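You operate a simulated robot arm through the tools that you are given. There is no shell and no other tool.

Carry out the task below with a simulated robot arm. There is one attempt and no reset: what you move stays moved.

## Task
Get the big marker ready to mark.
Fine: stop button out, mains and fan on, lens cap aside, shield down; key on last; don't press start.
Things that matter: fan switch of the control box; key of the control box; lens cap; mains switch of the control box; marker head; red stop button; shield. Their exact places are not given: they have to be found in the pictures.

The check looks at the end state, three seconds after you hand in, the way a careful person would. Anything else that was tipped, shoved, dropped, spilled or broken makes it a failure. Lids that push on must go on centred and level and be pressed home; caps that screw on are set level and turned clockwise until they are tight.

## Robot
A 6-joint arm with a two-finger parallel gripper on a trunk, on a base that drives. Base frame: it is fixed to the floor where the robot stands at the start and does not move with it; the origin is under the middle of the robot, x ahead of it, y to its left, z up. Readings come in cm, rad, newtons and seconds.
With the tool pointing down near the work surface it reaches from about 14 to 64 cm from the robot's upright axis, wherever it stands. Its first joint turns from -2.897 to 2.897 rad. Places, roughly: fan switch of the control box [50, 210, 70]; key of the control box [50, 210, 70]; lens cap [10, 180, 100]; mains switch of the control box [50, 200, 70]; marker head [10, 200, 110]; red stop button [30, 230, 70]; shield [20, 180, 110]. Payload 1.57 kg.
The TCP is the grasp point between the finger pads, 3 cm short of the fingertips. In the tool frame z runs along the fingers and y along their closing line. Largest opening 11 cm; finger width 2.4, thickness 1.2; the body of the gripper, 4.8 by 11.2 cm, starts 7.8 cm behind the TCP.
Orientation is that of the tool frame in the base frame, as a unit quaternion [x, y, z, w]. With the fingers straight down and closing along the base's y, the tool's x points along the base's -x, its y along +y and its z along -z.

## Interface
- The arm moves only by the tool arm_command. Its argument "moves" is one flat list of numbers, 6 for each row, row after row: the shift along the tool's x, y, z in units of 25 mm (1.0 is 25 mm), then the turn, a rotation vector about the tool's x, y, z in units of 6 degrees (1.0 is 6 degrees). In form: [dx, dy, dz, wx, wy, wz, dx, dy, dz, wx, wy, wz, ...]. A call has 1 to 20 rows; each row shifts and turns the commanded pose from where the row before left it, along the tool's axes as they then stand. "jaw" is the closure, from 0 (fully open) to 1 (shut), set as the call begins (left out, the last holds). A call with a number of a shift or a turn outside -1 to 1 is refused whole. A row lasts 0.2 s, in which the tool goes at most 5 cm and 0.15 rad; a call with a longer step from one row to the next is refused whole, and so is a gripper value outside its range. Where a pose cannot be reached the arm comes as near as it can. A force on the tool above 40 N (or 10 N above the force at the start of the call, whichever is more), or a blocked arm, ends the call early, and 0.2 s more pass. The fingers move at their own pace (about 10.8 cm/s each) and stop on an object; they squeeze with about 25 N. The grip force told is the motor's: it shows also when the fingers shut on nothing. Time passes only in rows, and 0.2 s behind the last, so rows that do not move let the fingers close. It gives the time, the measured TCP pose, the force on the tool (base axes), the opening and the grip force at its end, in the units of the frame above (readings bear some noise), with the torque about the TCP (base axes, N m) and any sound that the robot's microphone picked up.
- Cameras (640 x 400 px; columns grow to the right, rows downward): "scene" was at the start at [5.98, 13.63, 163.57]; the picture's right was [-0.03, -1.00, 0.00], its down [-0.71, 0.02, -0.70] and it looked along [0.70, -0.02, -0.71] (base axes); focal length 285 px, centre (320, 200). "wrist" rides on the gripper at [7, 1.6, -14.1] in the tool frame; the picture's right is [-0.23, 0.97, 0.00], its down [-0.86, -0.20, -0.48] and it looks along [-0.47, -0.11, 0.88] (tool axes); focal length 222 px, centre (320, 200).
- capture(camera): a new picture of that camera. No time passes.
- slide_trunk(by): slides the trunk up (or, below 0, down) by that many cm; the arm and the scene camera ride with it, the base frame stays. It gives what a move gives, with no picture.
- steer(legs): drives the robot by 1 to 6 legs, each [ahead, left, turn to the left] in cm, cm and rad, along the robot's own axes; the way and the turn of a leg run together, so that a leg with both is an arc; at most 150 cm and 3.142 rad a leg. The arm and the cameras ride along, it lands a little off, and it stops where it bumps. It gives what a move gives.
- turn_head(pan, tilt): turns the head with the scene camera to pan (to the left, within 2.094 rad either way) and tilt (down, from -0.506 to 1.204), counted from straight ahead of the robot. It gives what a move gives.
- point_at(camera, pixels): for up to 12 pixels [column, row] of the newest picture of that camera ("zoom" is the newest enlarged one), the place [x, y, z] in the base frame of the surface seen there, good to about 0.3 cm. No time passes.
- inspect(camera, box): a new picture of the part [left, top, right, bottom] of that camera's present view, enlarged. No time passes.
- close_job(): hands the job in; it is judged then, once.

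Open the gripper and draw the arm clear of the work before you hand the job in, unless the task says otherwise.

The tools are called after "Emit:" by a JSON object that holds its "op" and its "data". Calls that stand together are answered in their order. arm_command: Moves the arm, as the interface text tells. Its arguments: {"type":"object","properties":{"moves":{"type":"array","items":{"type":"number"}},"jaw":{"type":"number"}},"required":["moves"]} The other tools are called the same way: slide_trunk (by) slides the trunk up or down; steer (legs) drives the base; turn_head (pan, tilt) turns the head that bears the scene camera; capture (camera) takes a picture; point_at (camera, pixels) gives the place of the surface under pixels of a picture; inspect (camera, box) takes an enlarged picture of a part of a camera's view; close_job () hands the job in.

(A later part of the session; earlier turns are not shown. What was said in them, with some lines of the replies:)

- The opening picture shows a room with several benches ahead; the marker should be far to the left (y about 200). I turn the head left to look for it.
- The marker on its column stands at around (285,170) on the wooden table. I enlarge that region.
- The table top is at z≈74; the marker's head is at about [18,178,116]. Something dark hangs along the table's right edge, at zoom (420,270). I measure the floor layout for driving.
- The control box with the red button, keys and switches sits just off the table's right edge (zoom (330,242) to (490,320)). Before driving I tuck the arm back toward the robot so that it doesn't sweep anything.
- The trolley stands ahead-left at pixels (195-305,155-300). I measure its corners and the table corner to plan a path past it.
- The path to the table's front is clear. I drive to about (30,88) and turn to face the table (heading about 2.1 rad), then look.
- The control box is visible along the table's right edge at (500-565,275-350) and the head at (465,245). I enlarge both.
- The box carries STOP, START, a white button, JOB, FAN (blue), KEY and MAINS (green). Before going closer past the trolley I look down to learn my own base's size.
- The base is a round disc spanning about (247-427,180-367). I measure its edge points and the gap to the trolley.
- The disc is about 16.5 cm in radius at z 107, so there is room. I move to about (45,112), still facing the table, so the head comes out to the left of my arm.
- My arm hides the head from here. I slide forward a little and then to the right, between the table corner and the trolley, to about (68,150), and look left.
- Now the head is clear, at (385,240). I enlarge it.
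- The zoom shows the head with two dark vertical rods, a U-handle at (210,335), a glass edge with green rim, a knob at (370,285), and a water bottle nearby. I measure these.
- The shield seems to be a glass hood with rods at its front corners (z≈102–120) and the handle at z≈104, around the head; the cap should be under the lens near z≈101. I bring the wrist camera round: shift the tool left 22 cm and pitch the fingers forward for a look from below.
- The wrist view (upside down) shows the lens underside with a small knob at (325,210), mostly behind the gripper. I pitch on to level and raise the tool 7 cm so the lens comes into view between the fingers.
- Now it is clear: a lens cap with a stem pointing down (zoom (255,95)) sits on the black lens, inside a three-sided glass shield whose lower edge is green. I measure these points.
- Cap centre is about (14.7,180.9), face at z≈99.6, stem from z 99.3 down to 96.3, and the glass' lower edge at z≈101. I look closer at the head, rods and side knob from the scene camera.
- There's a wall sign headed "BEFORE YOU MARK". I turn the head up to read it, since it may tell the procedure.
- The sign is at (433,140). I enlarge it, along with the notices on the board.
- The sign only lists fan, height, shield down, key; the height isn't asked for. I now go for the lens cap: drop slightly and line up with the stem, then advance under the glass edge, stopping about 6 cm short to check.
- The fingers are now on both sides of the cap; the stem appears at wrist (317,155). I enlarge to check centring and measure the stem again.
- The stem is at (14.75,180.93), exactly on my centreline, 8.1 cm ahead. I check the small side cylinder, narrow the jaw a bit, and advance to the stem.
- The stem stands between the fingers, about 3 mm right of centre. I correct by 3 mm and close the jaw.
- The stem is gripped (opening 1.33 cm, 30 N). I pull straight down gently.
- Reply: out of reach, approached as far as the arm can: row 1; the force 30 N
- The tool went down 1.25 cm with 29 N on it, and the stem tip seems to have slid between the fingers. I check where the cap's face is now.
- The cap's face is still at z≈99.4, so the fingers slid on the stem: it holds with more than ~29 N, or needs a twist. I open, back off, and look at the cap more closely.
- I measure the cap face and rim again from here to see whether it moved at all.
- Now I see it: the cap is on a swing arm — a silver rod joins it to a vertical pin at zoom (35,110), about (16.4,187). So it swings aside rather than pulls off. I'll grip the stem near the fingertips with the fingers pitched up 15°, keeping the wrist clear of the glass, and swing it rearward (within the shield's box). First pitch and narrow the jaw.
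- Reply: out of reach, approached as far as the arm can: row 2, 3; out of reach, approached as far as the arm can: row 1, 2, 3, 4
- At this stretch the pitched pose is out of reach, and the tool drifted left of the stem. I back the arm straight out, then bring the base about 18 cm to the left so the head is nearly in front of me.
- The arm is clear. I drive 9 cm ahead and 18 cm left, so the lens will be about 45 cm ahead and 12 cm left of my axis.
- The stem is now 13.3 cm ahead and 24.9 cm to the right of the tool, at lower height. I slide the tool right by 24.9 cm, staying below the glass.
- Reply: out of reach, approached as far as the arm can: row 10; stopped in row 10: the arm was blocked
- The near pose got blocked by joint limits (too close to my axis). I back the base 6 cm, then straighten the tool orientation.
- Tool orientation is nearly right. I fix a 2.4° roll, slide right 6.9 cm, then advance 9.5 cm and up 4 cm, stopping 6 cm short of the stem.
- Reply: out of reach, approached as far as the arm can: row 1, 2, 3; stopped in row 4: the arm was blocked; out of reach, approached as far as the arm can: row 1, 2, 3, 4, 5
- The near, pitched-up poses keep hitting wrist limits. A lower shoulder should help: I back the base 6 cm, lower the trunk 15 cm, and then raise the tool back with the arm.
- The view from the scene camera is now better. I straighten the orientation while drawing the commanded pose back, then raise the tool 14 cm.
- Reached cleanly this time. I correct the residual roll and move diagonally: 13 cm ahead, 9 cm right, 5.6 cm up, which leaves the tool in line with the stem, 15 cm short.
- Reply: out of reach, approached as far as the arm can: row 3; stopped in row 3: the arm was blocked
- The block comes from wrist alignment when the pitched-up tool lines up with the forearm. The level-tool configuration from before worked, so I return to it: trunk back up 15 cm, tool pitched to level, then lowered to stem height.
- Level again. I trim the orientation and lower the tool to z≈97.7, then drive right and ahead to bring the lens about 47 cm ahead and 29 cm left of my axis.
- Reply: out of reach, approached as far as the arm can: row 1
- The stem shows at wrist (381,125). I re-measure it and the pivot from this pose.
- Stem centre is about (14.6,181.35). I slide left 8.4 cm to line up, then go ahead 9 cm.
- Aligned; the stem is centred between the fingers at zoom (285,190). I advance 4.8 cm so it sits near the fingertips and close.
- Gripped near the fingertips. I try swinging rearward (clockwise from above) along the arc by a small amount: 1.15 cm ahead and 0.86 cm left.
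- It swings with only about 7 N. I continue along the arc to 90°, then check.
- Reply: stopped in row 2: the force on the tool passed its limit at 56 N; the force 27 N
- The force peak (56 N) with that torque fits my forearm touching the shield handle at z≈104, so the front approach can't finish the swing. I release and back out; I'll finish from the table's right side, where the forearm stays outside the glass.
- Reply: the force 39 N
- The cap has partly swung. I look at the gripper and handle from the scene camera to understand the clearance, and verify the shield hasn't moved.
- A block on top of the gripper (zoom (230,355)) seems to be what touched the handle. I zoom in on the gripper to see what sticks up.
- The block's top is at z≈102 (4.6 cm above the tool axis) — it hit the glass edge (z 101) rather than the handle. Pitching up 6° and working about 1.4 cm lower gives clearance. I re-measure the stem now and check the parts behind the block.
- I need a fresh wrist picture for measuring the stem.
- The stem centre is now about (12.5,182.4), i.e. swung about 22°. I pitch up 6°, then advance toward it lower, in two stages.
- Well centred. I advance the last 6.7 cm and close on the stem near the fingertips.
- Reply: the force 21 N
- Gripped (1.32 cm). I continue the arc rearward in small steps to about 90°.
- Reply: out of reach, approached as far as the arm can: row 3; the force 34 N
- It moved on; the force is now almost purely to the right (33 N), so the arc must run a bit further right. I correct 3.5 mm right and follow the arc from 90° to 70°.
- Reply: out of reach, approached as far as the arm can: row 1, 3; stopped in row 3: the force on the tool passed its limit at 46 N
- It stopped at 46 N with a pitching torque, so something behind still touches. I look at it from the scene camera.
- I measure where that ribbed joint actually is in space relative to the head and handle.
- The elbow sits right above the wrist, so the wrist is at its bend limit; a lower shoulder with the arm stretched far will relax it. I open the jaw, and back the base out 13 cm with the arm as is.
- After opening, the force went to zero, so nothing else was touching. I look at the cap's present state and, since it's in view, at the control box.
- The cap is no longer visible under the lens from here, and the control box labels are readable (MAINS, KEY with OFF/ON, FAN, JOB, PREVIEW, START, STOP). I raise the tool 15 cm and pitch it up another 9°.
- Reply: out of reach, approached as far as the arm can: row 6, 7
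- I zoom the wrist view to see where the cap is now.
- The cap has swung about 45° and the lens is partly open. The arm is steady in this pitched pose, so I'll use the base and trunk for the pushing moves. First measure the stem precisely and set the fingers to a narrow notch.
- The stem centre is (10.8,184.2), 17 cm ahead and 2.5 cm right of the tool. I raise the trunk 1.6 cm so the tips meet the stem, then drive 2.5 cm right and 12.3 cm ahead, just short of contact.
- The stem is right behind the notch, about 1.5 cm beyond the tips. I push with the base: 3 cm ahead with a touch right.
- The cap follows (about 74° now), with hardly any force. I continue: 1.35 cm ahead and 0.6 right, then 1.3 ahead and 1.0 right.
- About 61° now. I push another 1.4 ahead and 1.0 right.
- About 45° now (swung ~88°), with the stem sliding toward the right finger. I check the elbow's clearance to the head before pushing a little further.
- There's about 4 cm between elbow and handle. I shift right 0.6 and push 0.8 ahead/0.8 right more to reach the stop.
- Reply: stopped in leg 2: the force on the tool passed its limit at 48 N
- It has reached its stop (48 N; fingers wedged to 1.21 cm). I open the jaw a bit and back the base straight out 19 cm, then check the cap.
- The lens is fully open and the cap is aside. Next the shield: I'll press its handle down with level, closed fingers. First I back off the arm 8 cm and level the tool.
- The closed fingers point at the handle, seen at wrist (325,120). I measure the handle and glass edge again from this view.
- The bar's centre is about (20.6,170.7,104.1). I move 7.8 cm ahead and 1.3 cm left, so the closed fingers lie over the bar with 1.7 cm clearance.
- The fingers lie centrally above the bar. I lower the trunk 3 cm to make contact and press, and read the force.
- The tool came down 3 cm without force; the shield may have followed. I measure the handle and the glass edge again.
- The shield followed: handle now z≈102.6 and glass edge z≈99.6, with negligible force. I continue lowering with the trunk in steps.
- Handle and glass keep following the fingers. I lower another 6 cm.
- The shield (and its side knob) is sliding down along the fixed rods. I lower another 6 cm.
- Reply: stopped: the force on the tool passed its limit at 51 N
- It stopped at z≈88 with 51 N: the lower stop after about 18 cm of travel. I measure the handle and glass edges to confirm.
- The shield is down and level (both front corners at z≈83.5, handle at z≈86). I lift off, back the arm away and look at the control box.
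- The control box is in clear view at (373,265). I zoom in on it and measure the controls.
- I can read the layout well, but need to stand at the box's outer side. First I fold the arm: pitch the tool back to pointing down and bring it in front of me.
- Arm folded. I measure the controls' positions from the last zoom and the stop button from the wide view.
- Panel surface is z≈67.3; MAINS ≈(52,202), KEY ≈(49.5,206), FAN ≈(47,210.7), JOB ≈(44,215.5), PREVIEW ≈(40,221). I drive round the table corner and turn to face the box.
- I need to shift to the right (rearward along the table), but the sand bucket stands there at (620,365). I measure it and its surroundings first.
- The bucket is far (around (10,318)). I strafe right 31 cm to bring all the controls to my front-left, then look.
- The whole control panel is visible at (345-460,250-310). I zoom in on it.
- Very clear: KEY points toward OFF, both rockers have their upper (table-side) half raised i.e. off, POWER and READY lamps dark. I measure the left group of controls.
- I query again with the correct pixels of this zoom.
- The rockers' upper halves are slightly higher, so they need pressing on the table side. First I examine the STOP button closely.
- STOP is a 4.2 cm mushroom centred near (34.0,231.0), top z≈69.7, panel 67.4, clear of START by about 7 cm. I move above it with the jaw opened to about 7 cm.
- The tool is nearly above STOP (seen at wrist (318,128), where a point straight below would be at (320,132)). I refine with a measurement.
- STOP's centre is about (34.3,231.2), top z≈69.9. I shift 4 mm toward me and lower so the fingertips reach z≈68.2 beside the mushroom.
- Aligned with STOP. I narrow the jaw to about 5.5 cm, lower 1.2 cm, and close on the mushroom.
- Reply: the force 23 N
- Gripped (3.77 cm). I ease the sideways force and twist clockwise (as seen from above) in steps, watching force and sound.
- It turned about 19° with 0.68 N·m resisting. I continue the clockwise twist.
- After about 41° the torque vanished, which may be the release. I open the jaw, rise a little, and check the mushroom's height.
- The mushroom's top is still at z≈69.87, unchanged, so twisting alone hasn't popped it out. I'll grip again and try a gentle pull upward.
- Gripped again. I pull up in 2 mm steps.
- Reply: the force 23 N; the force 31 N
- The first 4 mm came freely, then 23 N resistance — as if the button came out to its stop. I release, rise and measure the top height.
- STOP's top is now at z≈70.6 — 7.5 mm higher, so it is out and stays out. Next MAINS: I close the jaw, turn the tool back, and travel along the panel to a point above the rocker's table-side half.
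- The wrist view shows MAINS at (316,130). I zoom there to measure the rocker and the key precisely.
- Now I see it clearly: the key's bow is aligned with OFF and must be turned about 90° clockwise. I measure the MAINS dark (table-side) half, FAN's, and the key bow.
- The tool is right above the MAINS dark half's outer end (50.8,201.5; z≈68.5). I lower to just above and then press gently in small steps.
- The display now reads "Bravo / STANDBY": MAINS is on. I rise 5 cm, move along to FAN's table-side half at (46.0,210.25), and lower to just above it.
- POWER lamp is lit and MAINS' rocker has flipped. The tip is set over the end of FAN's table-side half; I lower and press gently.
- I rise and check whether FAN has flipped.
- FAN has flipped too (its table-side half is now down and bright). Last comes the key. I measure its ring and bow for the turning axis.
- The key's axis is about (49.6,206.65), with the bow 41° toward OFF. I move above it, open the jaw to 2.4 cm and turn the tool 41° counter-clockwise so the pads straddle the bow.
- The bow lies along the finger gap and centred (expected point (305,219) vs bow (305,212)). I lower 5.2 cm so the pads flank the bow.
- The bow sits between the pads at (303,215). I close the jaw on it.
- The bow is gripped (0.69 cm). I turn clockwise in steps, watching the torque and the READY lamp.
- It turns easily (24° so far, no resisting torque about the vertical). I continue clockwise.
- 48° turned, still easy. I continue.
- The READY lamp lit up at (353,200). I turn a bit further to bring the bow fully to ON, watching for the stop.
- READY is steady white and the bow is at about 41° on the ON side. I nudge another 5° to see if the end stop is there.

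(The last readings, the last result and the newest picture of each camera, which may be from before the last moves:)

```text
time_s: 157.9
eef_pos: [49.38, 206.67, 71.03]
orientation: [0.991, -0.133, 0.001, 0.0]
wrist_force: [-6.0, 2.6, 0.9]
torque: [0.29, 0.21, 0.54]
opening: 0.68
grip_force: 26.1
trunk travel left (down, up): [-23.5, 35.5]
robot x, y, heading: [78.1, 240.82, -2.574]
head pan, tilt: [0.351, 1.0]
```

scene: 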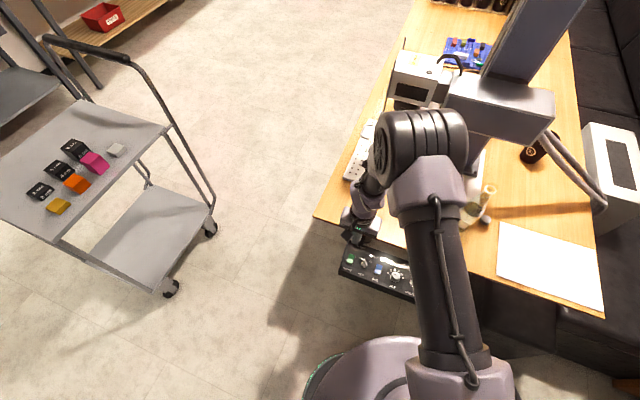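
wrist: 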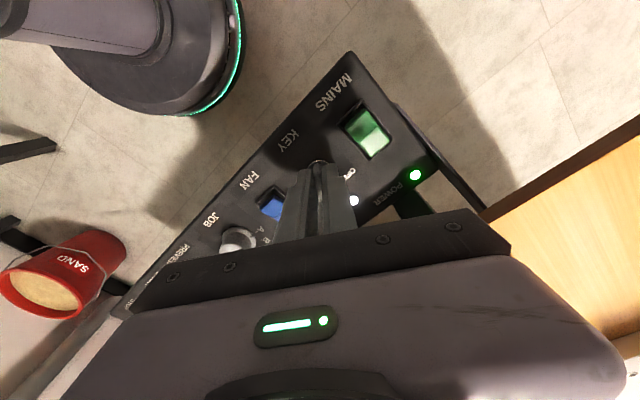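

Torque rose to 0.54 N·m: the end stop at ON. I open the jaw a little and rise straight up.

Emit:
{"op": "arm_command", "data": {"moves": [0, 0, 0, 0, 0, 0, 0, 0, 0, 0, 0, 0, 0, 0, 0, 0, 0, 0], "jaw": 0.78}}

Emit:
{"op": "arm_command", "data": {"moves": [0, 0, -0.5, 0, 0, 0, 0, 0, -1, 0, 0, 0, 0, 0, -1, 0, 0, 0, 0, 0, -1, 0, 0, 0, 0, 0, -1, 0, 0, 0, 0, 0, -1, 0, 0, 0, 0, 0, -1, 0, 0, 0, 0, 0, -1, 0, 0, 0, 0, 0, -1, 0, 0, 0, 0, 0, -1, 0, 0, 0]}}

Emit:
{"op": "capture", "data": {"camera": "wrist"}}

Emit:
{"op": "capture", "data": {"camera": "scene"}}

```text
time_s: 158.7
eef_pos: [49.5, 206.68, 71.16]
orientation: [0.991, -0.132, 0.002, 0.001]
wrist_force: [0.4, 0.3, -0.3]
torque: [0.02, 0.02, -0.01]
opening: 2.44
grip_force: 0.1
trunk travel left (down, up): [-23.5, 35.5]
robot x, y, heading: [77.87, 240.72, -2.578]
head pan, tilt: [0.351, 1.0]
```

```text
time_s: 160.9
eef_pos: [49.38, 206.74, 95.0]
orientation: [0.991, -0.133, 0.0, 0.001]
wrist_force: [0.0, 0.3, -0.2]
torque: [-0.01, 0.01, 0.03]
opening: 2.43
grip_force: 0.0
trunk travel left (down, up): [-23.5, 35.5]
robot x, y, heading: [78.4, 241.27, -2.576]
head pan, tilt: [0.351, 1.0]
```

```text
taken
```

wrist: 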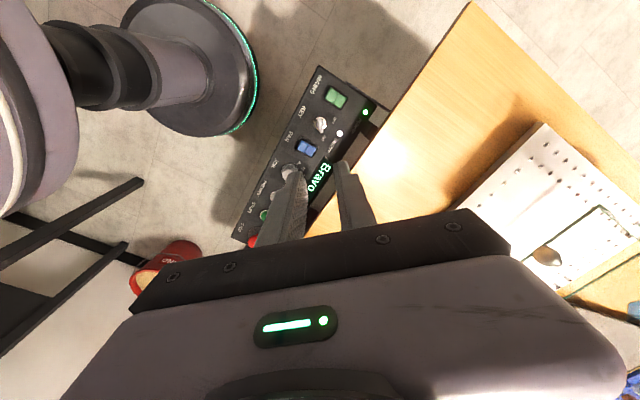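

```text
taken
```

scene: 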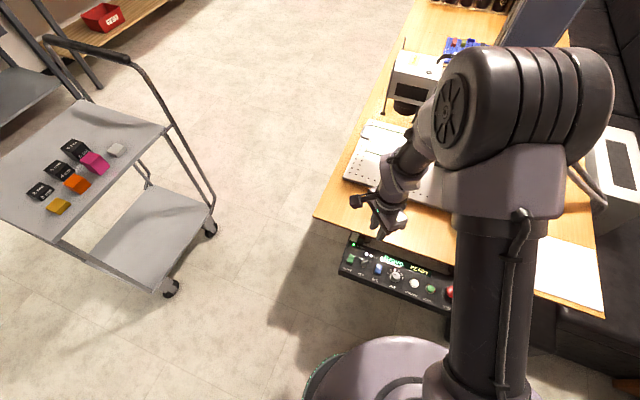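

The arm is up and free, and the display seems to say READY. I turn the tool back, then back the robot away 22 cm so the arm is clear, and check everything.

Emit:
{"op": "arm_command", "data": {"moves": [0, 0, -1, 0, 0, -0.96, 0, 0, -1, 0, 0, -0.96, 0, 0, -1, 0, 0, -0.96, 0, 0, 0, 0, 0, -0.96, 0, 0, 0, 0, 0, -0.96, 0, 0, 0, 0, 0, -0.96, 0, 0, 0, 0, 0, -0.96, 0, 0, 0, 0, 0, -0.96], "jaw": 0.3}}

Emit:
{"op": "steer", "data": {"legs": [[-22, 0, 0]]}}

Emit:
{"op": "turn_head", "data": {"pan": 0.3, "tilt": 0.8}}

Emit:
{"op": "capture", "data": {"camera": "scene"}}

```text
time_s: 162.7
eef_pos: [49.47, 206.75, 102.4]
orientation: [0.964, 0.267, 0.0, 0.002]
wrist_force: [-0.8, 0.0, 0.5]
torque: [-0.02, -0.01, 0.02]
opening: 7.72
grip_force: 0.0
trunk travel left (down, up): [-23.5, 35.5]
robot x, y, heading: [77.83, 241.02, -2.579]
head pan, tilt: [0.351, 1.0]
```

```text
time_s: 164.4
eef_pos: [68.03, 218.6, 102.48]
orientation: [0.964, 0.266, 0.001, 0.002]
wrist_force: [0.2, 0.0, -0.5]
torque: [0.03, 0.04, 0.01]
opening: 7.7
grip_force: 0.1
trunk travel left (down, up): [-23.5, 35.5]
robot x, y, heading: [96.11, 252.71, -2.578]
head pan, tilt: [0.351, 1.0]
```

```text
time_s: 165.1
eef_pos: [67.96, 218.53, 102.43]
orientation: [0.964, 0.265, 0.001, 0.002]
wrist_force: [0.1, 0.5, -0.2]
torque: [-0.02, 0.02, 0.03]
opening: 7.7
grip_force: 0.1
trunk travel left (down, up): [-23.5, 35.5]
robot x, y, heading: [96.4, 253.11, -2.579]
head pan, tilt: [0.3, 0.799]
```

```text
taken
```

scene: 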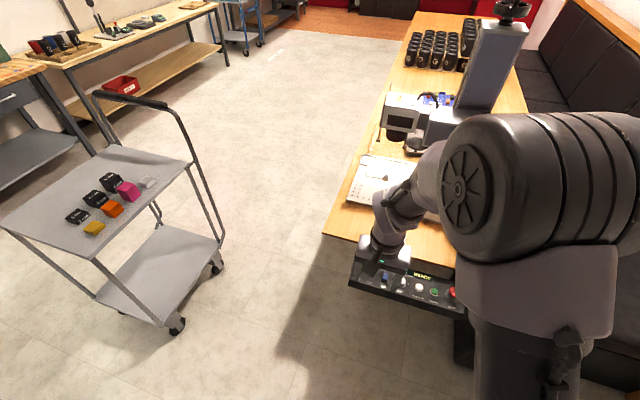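

I swing the arm to my right to uncover the panel for a final check.

Emit:
{"op": "arm_command", "data": {"moves": [0, -1, 0, 0, 0, 0, 0, -1, 0, 0, 0, 0, 0, -1, 0, 0, 0, 0, 0, -1, 0, 0, 0, 0, 0, -1, 0, 0, 0, 0, 0, -1, 0, 0, 0, 0, 0, -1, 0, 0, 0, 0, 0, -1, 0, 0, 0, 0, 0, -1, 0, 0, 0, 0, 0, -1, 0, 0, 0, 0, 0, -1, 0, 0, 0, 0, 0, -1, 0, 0, 0, 0]}}

Emit:
{"op": "capture", "data": {"camera": "scene"}}

Emit:
{"op": "inspect", "data": {"camera": "scene", "box": [340, 225, 480, 330]}}

Emit:
{"op": "inspect", "data": {"camera": "scene", "box": [340, 70, 480, 220]}}

```text
time_s: 167.7
eef_pos: [52.53, 244.35, 102.15]
orientation: [0.964, 0.266, 0.0, 0.002]
wrist_force: [-0.2, -0.6, 0.2]
torque: [-0.01, -0.02, 0.01]
opening: 7.7
grip_force: 0.1
trunk travel left (down, up): [-23.5, 35.5]
robot x, y, heading: [96.61, 252.94, -2.578]
head pan, tilt: [0.3, 0.799]
```

```text
taken
```

scene: 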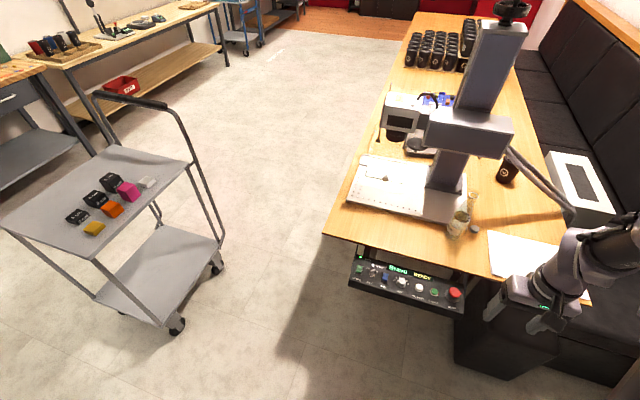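

```text
3.81 times, centred on (410, 278) of scene
```

zoom: 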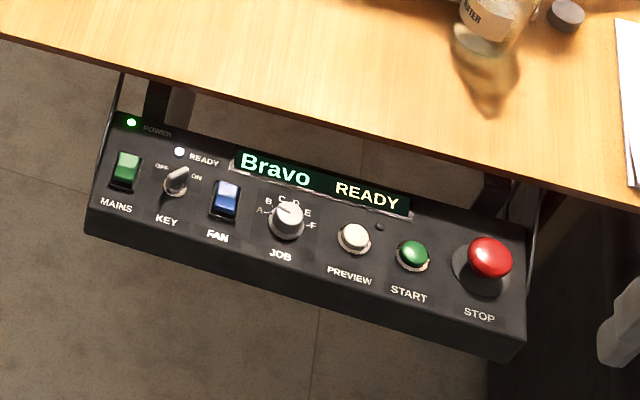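

```text
2.67 times, centred on (410, 145) of scene
```

zoom: 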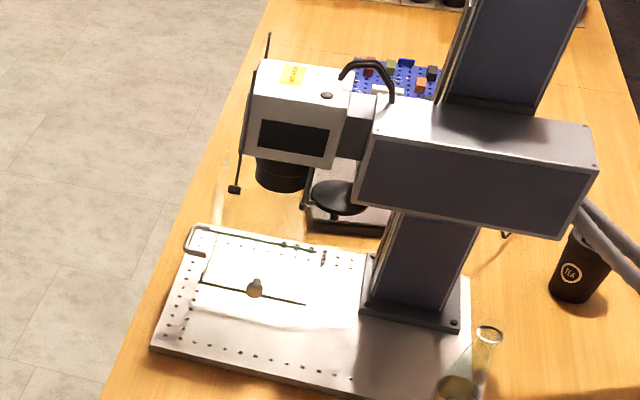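

Everything checks: display "Bravo READY", POWER and READY lit, MAINS and FAN on, key at ON, STOP out, cap swung aside, shield down. I retract the arm toward me, with the gripper open, before handing in.

Emit:
{"op": "arm_command", "data": {"moves": [1, 0, 0, 0, 0, 0, 1, 0, 0, 0, 0, 0, 1, 0, 0, 0, 0, 0, 1, 0, 0, 0, 0, 0, 0, 0, 0, 0, 0, 0], "jaw": 0}}

Emit:
{"op": "inspect", "data": {"camera": "scene", "box": [345, 240, 475, 325]}}

Emit:
{"op": "inspect", "data": {"camera": "scene", "box": [350, 80, 450, 210]}}

```text
time_s: 168.9
eef_pos: [61.11, 249.44, 102.16]
orientation: [0.964, 0.266, 0.001, 0.001]
wrist_force: [0.0, 0.4, -0.3]
torque: [0.02, 0.01, 0.01]
opening: 10.99
grip_force: 0.0
trunk travel left (down, up): [-23.5, 35.5]
robot x, y, heading: [96.59, 252.7, -2.573]
head pan, tilt: [0.3, 0.799]
```

```text
4.71 times, centred on (410, 282) of scene
```

zoom: 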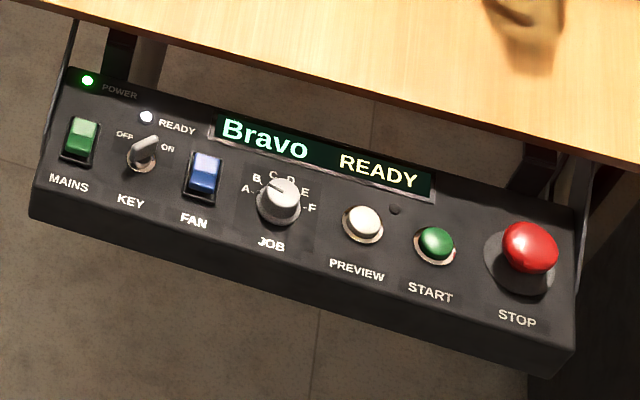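

```text
3.08 times, centred on (400, 145) of scene
```

zoom: 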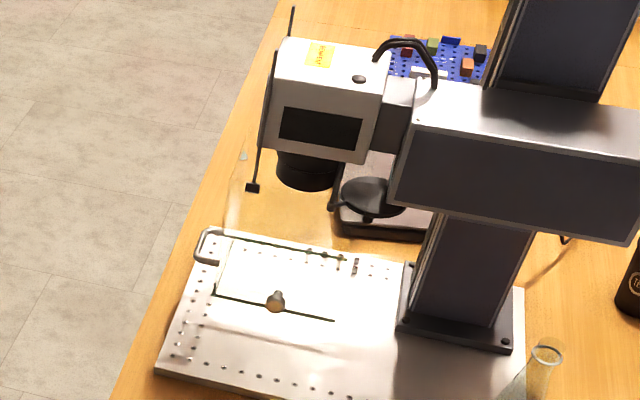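

The final pictures confirm the end state: display "Bravo READY", switches on, key on ON, STOP out, cap aside, shield down, arm clear with the gripper open. I hand the job in.

Emit:
{"op": "close_job", "data": {}}

```text
The job is handed in.
```

The big marker is ready to mark, and the control box display reads "Bravo READY". I did not press start.

- **Stop button:** out. I gave it a twist and a pull; its top now sits about 7 mm higher and stays there.
- **Mains and fan:** both on, and the POWER lamp is lit.
- **Lens cap:** swung aside on its hinge arm to its stop, so the lens is fully clear.
- **Shield:** down to its lower stop and level.
- **Key:** turned to ON last, and the READY lamp lit as it turned.

Three contacts along the way passed the arm's 40 N limit:

- The gripper bumped the shield's front glass at up to 56 N while I was working on the cap.
- Before I saw that the cap swings on a hinge, I pulled down on its stem with about 29 N.
- Swinging the cap aside peaked at 46 N and 48 N, the second when it reached its stop.

The shield, cap and head look intact in the final pictures. The wall sign also lists "Set the height"; that wasn't in your list, so I left it as it was.

The gripper is open, and the robot is backed away from the table.
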